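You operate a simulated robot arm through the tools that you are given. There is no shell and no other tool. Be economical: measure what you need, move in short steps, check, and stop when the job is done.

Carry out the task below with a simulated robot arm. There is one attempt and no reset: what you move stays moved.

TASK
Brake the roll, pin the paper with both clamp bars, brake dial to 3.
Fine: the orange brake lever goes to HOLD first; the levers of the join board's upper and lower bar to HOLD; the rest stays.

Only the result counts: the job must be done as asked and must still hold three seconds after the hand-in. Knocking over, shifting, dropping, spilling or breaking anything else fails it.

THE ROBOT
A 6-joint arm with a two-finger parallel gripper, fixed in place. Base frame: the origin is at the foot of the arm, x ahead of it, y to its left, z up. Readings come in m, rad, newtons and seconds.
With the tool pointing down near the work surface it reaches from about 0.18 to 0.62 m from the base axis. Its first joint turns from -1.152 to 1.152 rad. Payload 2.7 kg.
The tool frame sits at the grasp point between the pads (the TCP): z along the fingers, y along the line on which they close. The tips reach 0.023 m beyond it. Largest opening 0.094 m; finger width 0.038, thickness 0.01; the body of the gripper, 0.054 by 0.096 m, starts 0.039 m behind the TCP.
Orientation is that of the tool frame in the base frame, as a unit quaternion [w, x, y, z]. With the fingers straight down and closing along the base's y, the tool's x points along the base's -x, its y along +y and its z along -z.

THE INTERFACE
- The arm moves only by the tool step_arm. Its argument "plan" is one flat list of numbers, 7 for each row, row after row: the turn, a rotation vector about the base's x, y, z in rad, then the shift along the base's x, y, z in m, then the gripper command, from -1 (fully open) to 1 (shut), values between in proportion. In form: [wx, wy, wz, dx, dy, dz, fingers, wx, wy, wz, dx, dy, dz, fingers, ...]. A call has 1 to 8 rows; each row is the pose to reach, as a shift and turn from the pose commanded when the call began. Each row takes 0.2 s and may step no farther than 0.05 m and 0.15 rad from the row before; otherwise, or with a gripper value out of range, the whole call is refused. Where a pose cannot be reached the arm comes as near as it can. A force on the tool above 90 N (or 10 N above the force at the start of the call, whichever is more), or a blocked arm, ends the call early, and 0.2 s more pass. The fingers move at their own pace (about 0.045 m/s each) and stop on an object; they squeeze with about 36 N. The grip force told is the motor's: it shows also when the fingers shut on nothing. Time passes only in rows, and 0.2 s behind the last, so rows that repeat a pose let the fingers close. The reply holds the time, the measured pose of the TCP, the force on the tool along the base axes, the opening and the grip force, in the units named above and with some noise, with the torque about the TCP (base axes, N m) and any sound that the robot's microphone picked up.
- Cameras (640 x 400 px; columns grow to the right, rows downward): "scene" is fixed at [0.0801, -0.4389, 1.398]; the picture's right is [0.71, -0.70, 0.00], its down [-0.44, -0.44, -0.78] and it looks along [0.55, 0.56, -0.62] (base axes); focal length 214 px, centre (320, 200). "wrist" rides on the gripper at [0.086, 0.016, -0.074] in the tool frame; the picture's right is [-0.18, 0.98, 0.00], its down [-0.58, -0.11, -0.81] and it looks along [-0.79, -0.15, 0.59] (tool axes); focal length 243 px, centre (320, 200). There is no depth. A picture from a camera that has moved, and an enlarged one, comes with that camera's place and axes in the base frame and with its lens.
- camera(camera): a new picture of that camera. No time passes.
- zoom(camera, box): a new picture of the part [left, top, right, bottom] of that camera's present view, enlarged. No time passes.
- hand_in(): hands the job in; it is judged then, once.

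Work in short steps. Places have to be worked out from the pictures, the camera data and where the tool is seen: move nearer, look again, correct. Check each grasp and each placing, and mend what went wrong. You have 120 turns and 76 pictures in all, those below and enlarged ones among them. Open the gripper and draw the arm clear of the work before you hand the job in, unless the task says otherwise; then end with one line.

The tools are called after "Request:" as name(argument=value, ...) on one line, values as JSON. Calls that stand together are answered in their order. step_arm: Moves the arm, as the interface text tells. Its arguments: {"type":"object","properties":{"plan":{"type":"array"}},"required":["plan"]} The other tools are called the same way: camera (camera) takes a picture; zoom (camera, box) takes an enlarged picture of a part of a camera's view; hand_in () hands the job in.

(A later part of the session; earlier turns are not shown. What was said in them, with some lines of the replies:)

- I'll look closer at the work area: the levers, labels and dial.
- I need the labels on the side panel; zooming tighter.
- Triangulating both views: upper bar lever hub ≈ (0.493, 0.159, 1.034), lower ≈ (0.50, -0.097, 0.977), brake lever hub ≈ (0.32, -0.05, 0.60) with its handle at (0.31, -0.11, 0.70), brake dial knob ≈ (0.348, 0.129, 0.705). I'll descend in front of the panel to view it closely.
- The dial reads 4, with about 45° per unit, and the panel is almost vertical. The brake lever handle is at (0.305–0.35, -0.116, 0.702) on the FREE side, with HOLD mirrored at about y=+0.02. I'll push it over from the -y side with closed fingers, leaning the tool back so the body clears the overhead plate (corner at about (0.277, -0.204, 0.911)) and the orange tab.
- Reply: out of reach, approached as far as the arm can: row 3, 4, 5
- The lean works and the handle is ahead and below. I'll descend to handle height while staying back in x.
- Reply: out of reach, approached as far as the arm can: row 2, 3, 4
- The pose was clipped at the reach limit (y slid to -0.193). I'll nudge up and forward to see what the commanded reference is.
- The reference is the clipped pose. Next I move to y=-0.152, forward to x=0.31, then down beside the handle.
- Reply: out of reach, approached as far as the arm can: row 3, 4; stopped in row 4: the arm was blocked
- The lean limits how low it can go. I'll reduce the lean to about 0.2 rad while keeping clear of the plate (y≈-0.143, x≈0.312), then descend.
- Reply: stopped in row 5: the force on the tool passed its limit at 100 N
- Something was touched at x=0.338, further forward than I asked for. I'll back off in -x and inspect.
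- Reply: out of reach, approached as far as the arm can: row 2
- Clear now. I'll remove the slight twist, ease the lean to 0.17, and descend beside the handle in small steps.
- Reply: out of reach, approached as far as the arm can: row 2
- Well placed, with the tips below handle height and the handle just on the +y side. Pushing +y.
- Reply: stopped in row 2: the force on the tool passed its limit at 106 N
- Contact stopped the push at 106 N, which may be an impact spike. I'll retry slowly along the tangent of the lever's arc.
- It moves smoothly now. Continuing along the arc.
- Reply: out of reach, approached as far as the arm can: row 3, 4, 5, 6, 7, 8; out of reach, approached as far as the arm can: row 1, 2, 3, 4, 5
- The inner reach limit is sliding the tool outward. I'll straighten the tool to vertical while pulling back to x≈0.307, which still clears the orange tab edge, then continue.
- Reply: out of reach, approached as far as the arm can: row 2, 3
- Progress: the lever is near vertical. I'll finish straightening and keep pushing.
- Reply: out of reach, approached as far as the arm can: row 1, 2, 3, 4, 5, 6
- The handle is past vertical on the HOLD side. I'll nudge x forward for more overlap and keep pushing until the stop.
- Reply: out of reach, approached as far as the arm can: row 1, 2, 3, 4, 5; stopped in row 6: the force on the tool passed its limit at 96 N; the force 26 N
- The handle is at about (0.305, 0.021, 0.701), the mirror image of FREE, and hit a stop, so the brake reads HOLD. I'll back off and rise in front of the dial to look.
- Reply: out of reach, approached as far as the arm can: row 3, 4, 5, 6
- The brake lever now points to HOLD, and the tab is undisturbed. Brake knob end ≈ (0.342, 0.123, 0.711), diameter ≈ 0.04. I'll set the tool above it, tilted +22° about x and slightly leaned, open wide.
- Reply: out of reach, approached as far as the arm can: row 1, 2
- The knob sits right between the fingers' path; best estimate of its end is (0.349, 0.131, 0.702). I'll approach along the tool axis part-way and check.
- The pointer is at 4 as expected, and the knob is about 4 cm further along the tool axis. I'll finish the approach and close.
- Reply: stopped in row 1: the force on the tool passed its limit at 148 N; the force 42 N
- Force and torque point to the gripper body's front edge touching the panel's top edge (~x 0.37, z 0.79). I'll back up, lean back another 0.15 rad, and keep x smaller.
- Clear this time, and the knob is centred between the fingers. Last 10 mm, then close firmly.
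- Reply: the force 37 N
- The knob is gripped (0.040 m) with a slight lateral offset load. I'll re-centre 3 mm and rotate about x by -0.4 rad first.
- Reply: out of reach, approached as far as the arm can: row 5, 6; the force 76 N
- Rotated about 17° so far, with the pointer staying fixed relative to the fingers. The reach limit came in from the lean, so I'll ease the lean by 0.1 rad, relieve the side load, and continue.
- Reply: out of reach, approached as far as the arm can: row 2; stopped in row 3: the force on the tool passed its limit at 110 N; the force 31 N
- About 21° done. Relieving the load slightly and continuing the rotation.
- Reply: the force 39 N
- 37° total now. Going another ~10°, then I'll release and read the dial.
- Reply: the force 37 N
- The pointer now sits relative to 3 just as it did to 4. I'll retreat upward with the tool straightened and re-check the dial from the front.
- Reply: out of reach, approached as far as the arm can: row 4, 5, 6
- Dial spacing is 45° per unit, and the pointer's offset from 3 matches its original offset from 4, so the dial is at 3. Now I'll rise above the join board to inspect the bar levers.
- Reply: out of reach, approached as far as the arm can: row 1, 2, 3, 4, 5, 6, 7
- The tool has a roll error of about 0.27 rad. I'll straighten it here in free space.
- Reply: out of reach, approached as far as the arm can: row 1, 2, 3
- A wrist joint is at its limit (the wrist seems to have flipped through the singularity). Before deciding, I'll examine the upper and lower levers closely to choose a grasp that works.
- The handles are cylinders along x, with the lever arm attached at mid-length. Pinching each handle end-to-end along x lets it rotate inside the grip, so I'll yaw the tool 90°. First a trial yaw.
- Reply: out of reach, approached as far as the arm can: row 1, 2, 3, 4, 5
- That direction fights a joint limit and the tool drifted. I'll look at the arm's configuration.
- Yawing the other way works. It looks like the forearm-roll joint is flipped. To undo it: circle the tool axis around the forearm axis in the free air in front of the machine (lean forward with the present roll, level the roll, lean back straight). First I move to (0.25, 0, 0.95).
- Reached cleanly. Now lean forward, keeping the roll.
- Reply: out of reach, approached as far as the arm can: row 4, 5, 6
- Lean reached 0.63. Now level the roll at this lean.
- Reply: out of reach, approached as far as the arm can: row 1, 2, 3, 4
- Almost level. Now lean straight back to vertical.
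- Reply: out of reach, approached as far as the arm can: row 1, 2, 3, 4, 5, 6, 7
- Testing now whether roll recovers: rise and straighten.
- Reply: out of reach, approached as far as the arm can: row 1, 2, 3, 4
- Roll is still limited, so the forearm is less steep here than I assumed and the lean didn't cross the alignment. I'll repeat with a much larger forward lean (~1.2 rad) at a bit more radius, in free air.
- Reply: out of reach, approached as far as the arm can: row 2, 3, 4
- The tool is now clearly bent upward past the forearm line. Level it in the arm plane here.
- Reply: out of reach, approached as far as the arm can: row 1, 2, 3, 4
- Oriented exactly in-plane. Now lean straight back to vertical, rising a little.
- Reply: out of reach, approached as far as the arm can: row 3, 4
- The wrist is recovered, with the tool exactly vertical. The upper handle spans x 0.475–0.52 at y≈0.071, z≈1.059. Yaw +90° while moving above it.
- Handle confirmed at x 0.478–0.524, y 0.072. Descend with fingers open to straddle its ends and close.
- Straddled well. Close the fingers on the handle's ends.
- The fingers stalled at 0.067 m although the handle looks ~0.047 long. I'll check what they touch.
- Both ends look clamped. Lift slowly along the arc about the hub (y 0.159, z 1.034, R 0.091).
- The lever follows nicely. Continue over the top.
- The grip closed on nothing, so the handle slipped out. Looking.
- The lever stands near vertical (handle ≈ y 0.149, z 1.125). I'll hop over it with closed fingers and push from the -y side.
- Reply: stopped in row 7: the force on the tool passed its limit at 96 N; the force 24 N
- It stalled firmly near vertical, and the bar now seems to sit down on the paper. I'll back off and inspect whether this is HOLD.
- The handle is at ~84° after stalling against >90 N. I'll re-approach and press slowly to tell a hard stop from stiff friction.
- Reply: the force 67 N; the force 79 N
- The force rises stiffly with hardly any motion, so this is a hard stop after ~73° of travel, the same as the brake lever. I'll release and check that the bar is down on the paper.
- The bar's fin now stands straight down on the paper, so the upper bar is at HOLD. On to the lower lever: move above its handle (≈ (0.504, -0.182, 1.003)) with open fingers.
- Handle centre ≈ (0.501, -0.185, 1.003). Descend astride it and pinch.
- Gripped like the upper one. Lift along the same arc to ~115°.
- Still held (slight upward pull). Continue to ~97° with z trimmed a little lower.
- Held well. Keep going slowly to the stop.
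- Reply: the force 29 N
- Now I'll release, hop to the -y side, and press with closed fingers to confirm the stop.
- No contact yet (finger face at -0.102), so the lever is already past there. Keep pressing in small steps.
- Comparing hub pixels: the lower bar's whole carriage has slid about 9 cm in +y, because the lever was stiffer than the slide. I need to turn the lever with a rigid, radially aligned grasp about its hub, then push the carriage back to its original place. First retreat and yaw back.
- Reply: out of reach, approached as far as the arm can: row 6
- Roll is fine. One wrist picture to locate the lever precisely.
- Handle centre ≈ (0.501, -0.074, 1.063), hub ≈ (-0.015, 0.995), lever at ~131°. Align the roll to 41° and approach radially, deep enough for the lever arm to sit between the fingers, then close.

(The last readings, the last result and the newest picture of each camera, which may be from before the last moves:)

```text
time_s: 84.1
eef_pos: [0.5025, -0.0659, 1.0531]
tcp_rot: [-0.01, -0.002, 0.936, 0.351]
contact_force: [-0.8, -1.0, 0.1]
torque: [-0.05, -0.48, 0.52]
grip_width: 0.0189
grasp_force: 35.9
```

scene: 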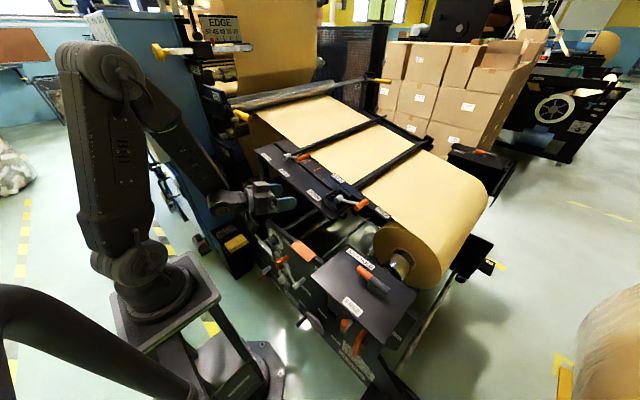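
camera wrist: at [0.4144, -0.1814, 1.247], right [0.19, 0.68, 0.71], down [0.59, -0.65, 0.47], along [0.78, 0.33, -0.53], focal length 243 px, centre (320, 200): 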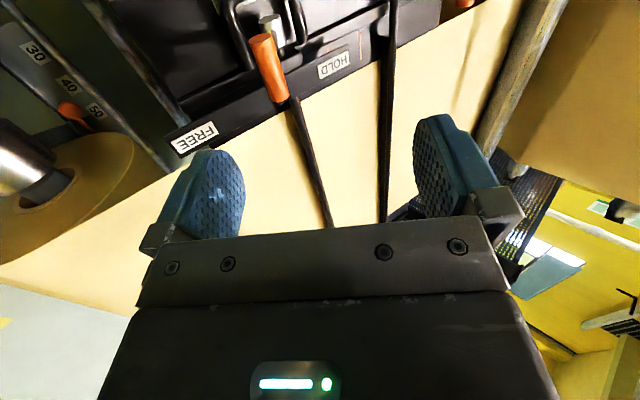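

Handle gripped (0.019 m) with low force. Rotate rigidly about the hub.

Request:
step_arm(plan=[-0.08, 0, 0, 0, 0.0049, 0.0039, 1, -0.16, 0, 0, 0, 0.01, 0.0074, 1, -0.24, 0, 0, 0, 0.0153, 0.0104, 1, -0.32, 0, 0, 0, 0.0209, 0.013, 1, -0.4, 0, 0, 0, 0.0267, 0.0152, 1])

Request:
zoom(camera="scene", box=[270, 110, 430, 220])

```text
time_s: 85.3
eef_pos: [0.5017, -0.0376, 1.0676]
tcp_rot: [-0.009, 0.001, 0.988, 0.157]
contact_force: [17.0, -1.2, 0.8]
torque: [0.01, 0.36, 0.97]
grip_width: 0.0184
grasp_force: 44.9
```

```text
3.64 times, centred on (350, 165) of scene
camera zoom: at [0.0806, -0.4389, 1.398], right [0.71, -0.7, 0.0], down [-0.44, -0.44, -0.78], along [0.55, 0.56, -0.62], focal length 780 px, centre (211, 327)
```

zoom: 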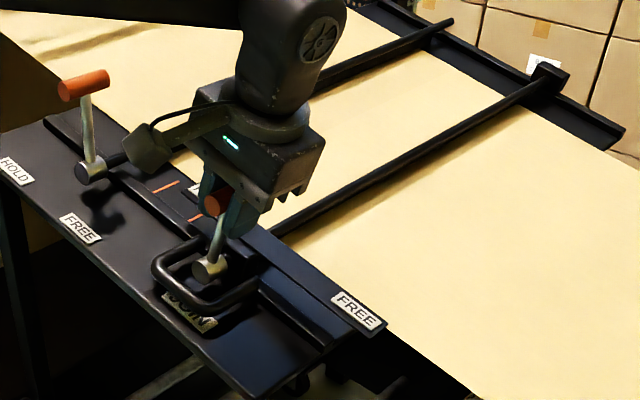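

The hub stayed put while the lever turned to ~108°, so this works. Continue to the stop.

Request:
step_arm(plan=[-0.08, 0, 0, 0, 0.0059, 0.0017, 1, -0.16, 0, 0, 0, 0.012, 0.0029, 1, -0.24, 0, 0, 0, 0.0181, 0.0037, 1, -0.32, 0, 0, 0, 0.0243, 0.0039, 1, -0.37, 0, 0, 0, 0.0282, 0.0038, 1])

```text
time_s: 86.5
eef_pos: [0.5004, -0.0117, 1.0739]
tcp_rot: [-0.008, 0.003, 1.0, -0.026]
contact_force: [17.1, -5.4, 7.4]
torque: [0.2, 0.01, 1.09]
grip_width: 0.0185
grasp_force: 45.3
```

No stop felt yet (torque 0.2 N·m). Continue a bit further, watching the torque.

Request:
step_arm(plan=[-0.05, 0, 0, 0, 0.0039, -0.0003, 1, -0.1, 0, 0, 0, 0.0077, -0.0008, 1, -0.15, 0, 0, 0, 0.0115, -0.0015, 1])

```text
time_s: 87.3
eef_pos: [0.5013, 0.0013, 1.0749]
tcp_rot: [-0.006, 0.004, 0.995, -0.102]
contact_force: [5.8, -3.6, 32.4]
torque: [1.55, 0.92, 0.76]
grip_width: 0.0231
grasp_force: 45.3
```

Torque and finger spread show the lever against its stop. Release, rise, and check.

Request:
step_arm(plan=[0, 0, 0, 0, -0.002, 0.001, -0.3, 0, 0, 0, 0, -0.002, 0.001, -0.3, 0, 0, 0, 0, -0.002, 0.001, -0.3, 0, 0, 0, 0, 0.004, 0.04, -0.3, 0.05, 0, 0, 0, 0.012, 0.085, -0.3, 0.1, 0, 0, 0, 0.03, 0.125, -0.3])

Request:
zoom(camera="scene", box=[270, 110, 430, 220])

```text
time_s: 88.7
eef_pos: [0.5021, 0.0321, 1.1968]
tcp_rot: [-0.01, 0.003, 0.999, -0.052]
contact_force: [0.5, -0.2, 0.0]
torque: [0.01, -0.01, 0.04]
grip_width: 0.0612
grasp_force: 0.1
```

```text
3.64 times, centred on (350, 165) of scene
camera zoom: at [0.08, -0.4389, 1.398], right [0.71, -0.7, 0.0], down [-0.44, -0.44, -0.78], along [0.55, 0.56, -0.62], focal length 780 px, centre (211, 327)
```

zoom: 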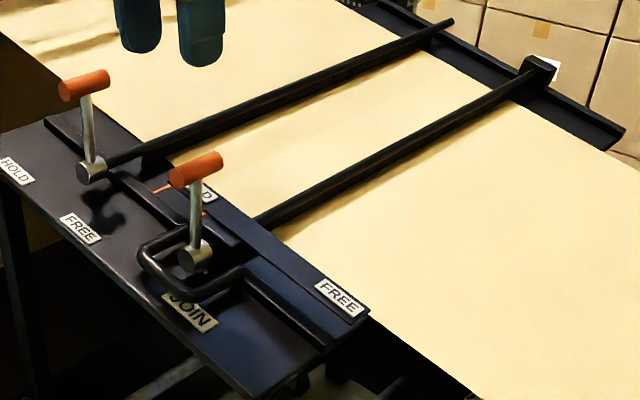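

Both levers now stand at HOLD alike. The lower carriage must return about 11 cm in -y. I'll push on the outer side of its U-handle (+y leg at about y 0.04, z 1.0, x 0.46–0.51) with closed, back-leaned fingers, staying at x≈0.462 to clear both lever handles.

Request:
step_arm(plan=[0.03, -0.09, 0, -0.01, 0.015, 0, 1, 0.06, -0.18, 0, -0.025, 0.03, -0.01, 1, 0.09, -0.27, 0, -0.04, 0.045, -0.03, 1, 0.104, -0.37, 0, -0.04, 0.053, -0.06, 1, 0.104, -0.37, 0, -0.04, 0.053, -0.09, 1])

Request:
camera(camera="wrist")

```text
time_s: 89.9
eef_pos: [0.4607, 0.0844, 1.1051]
tcp_rot: [0.174, 0.012, 0.985, 0.002]
contact_force: [0.1, 0.7, 0.1]
torque: [-0.02, -0.01, 0.02]
grip_width: 0.0
grasp_force: 35.7
```

```text
4 pictures are left
camera wrist: at [0.3556, 0.1049, 1.1458], right [0.2, 0.98, 0.07], down [0.27, -0.12, 0.96], along [0.94, -0.17, -0.28], focal length 243 px, centre (320, 200)
```

wrist: 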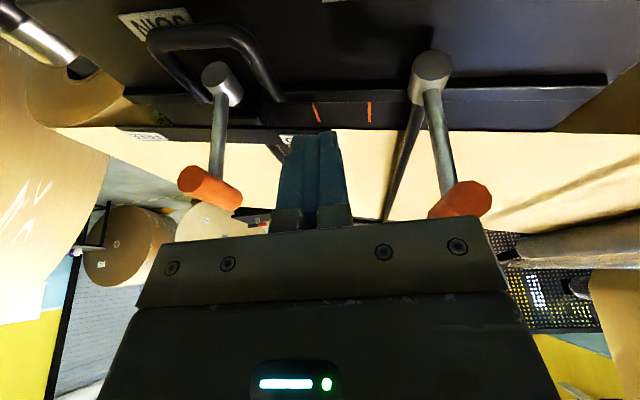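

The leg is confirmed at y≈0.045. Descend beside it.

Request:
step_arm(plan=[0, 0, 0, 0.002, -0.004, -0.03, 1, 0, 0, 0, 0.004, -0.008, -0.055, 1, 0, 0, 0, 0.004, -0.01, -0.07, 1, 0, 0, 0, 0.004, -0.01, -0.077, 1])

Request:
step_arm(plan=[0, 0, 0, 0, -0.008, -0.0015, 1, 0, 0, 0, 0, -0.016, -0.003, 1, 0, 0, 0, 0, -0.024, -0.005, 1, 0, 0, 0, 0, -0.032, -0.007, 1, 0, 0, 0, 0, -0.04, -0.009, 1, 0, 0, 0, 0, -0.048, -0.0105, 1, 0, 0, 0, 0, -0.056, -0.012, 1])

```text
time_s: 90.9
eef_pos: [0.4641, 0.0752, 1.0286]
tcp_rot: [0.174, 0.013, 0.985, 0.002]
contact_force: [0.7, 0.6, 0.1]
torque: [-0.01, 0.01, -0.03]
grip_width: 0.0003
grasp_force: 35.9
```

```text
time_s: 92.5
eef_pos: [0.4642, 0.0189, 1.016]
tcp_rot: [0.174, 0.012, 0.985, 0.002]
contact_force: [-3.5, 1.6, -0.8]
torque: [-0.02, -0.24, -0.2]
grip_width: 0.0
grasp_force: 35.7
```

It slides with low force. Keep pushing toward the original position.

Request:
step_arm(plan=[0, 0, 0, 0, -0.008, -0.0018, 1, 0, 0, 0, 0, -0.016, -0.0035, 1, 0, 0, 0, 0, -0.024, -0.0053, 1, 0, 0, 0, 0, -0.032, -0.007, 1, 0, 0, 0, 0, -0.04, -0.0088, 1, 0, 0, 0, 0, -0.046, -0.01, 1, 0, 0, 0, 0, -0.052, -0.0114, 1])

Request:
zoom(camera="scene", box=[240, 120, 420, 232])

```text
time_s: 94.1
eef_pos: [0.4655, -0.0339, 1.0055]
tcp_rot: [0.174, 0.012, 0.985, 0.002]
contact_force: [-0.7, 1.2, 1.0]
torque: [-0.08, -0.03, -0.02]
grip_width: 0.0002
grasp_force: 35.6
```

```text
3.56 times, centred on (330, 176) of scene
camera zoom: at [0.08, -0.4388, 1.398], right [0.71, -0.7, 0.0], down [-0.44, -0.44, -0.78], along [0.55, 0.56, -0.62], focal length 763 px, centre (284, 285)
```

zoom: 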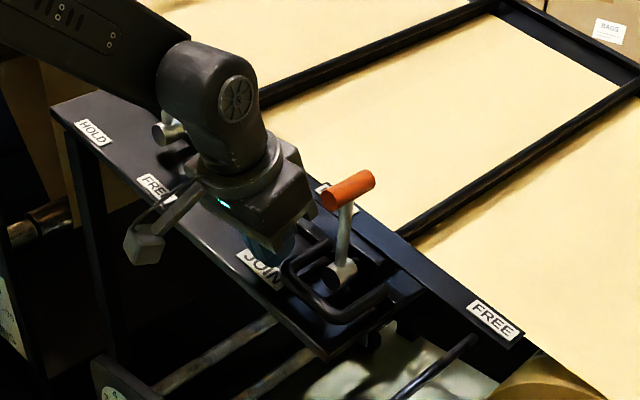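

About 13 mm remain, comparing the FREE label and hub with the first picture. Push on in small steps, watching for the end stop.

Request:
step_arm(plan=[0, 0, 0, 0, -0.003, -0.0007, 1, 0, 0, 0, 0, -0.006, -0.0013, 1, 0, 0, 0, 0, -0.009, -0.002, 1, 0, 0, 0, 0, -0.011, -0.0024, 1, 0, 0, 0, 0, -0.011, -0.0024, 1])

Request:
step_arm(plan=[0, 0, 0, 0, -0.0015, -0.0003, 1, 0, 0, 0, 0, -0.003, -0.0006, 1, 0, 0, 0, 0, -0.003, -0.0006, 1])

```text
time_s: 95.3
eef_pos: [0.4624, -0.0445, 1.0039]
tcp_rot: [0.175, 0.012, 0.985, 0.002]
contact_force: [0.2, -0.6, -0.8]
torque: [0.01, -0.03, -0.01]
grip_width: 0.0
grasp_force: 35.8
```

```text
time_s: 96.1
eef_pos: [0.4628, -0.0476, 1.0021]
tcp_rot: [0.174, 0.012, 0.985, 0.003]
contact_force: [-0.2, 1.3, 1.3]
torque: [-0.08, -0.06, -0.02]
grip_width: 0.0
grasp_force: 36.1
```

No stop felt. I'll compare precisely using the same crop as the picture taken when the carriage was still original.

Request:
zoom(camera="scene", box=[310, 150, 410, 225])

```text
5.33 times, centred on (360, 188) of scene
camera zoom: at [0.08, -0.4388, 1.398], right [0.71, -0.7, 0.0], down [-0.44, -0.44, -0.78], along [0.55, 0.56, -0.62], focal length 1144 px, centre (107, 267)
```

zoom: 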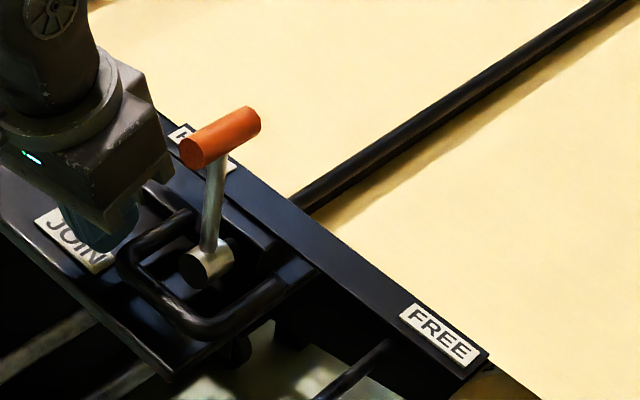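

The carriage matches its original position in the picture (label, U-handle and hub coincide), with the lever up at HOLD. Retreat clear and open the gripper.

Request:
step_arm(plan=[0, 0, 0, 0, 0.012, 0.002, 1, 0, 0, 0, -0.005, 0.015, 0.04, 1, 0, 0, 0, -0.015, 0.015, 0.085, 1, 0, 0.1, 0, -0.035, 0.015, 0.13, 1, 0, 0.2, 0, -0.06, 0.015, 0.17, -1, 0, 0.3, 0, -0.09, 0.015, 0.2, -1, 0, 0.34, 0, -0.12, 0.03, 0.23, -1, 0, 0.34, 0, -0.14, 0.06, 0.25, -1])

Request:
zoom(camera="scene", box=[230, 110, 430, 330])

```text
time_s: 97.9
eef_pos: [0.3238, 0.0112, 1.253]
tcp_rot: [0.004, 0.012, 1.0, 0.0]
contact_force: [-0.6, -0.4, 0.1]
torque: [0.01, 0.01, 0.04]
grip_width: 0.0867
grasp_force: 0.1
```

```text
1.82 times, centred on (330, 220) of scene
camera zoom: at [0.08, -0.4389, 1.398], right [0.71, -0.7, 0.0], down [-0.44, -0.44, -0.78], along [0.55, 0.56, -0.62], focal length 390 px, centre (302, 164)
```

zoom: 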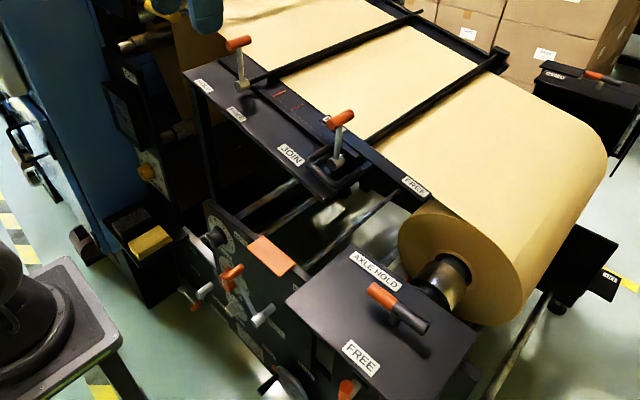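

The picture shows the brake lever at HOLD, both bar levers parallel and up at HOLD, the carriage back in place, and the arm clear. Handing in.

Request:
hand_in()

```text
The job is handed in.
```

I handed the job in with the brake lever at HOLD (moved first), the brake dial at 3 and both bar levers at HOLD. While I turned the lower bar's lever, its carriage slid about 11 cm. I pushed it back until it matched the earlier picture, but felt no end stop to confirm the exact spot.
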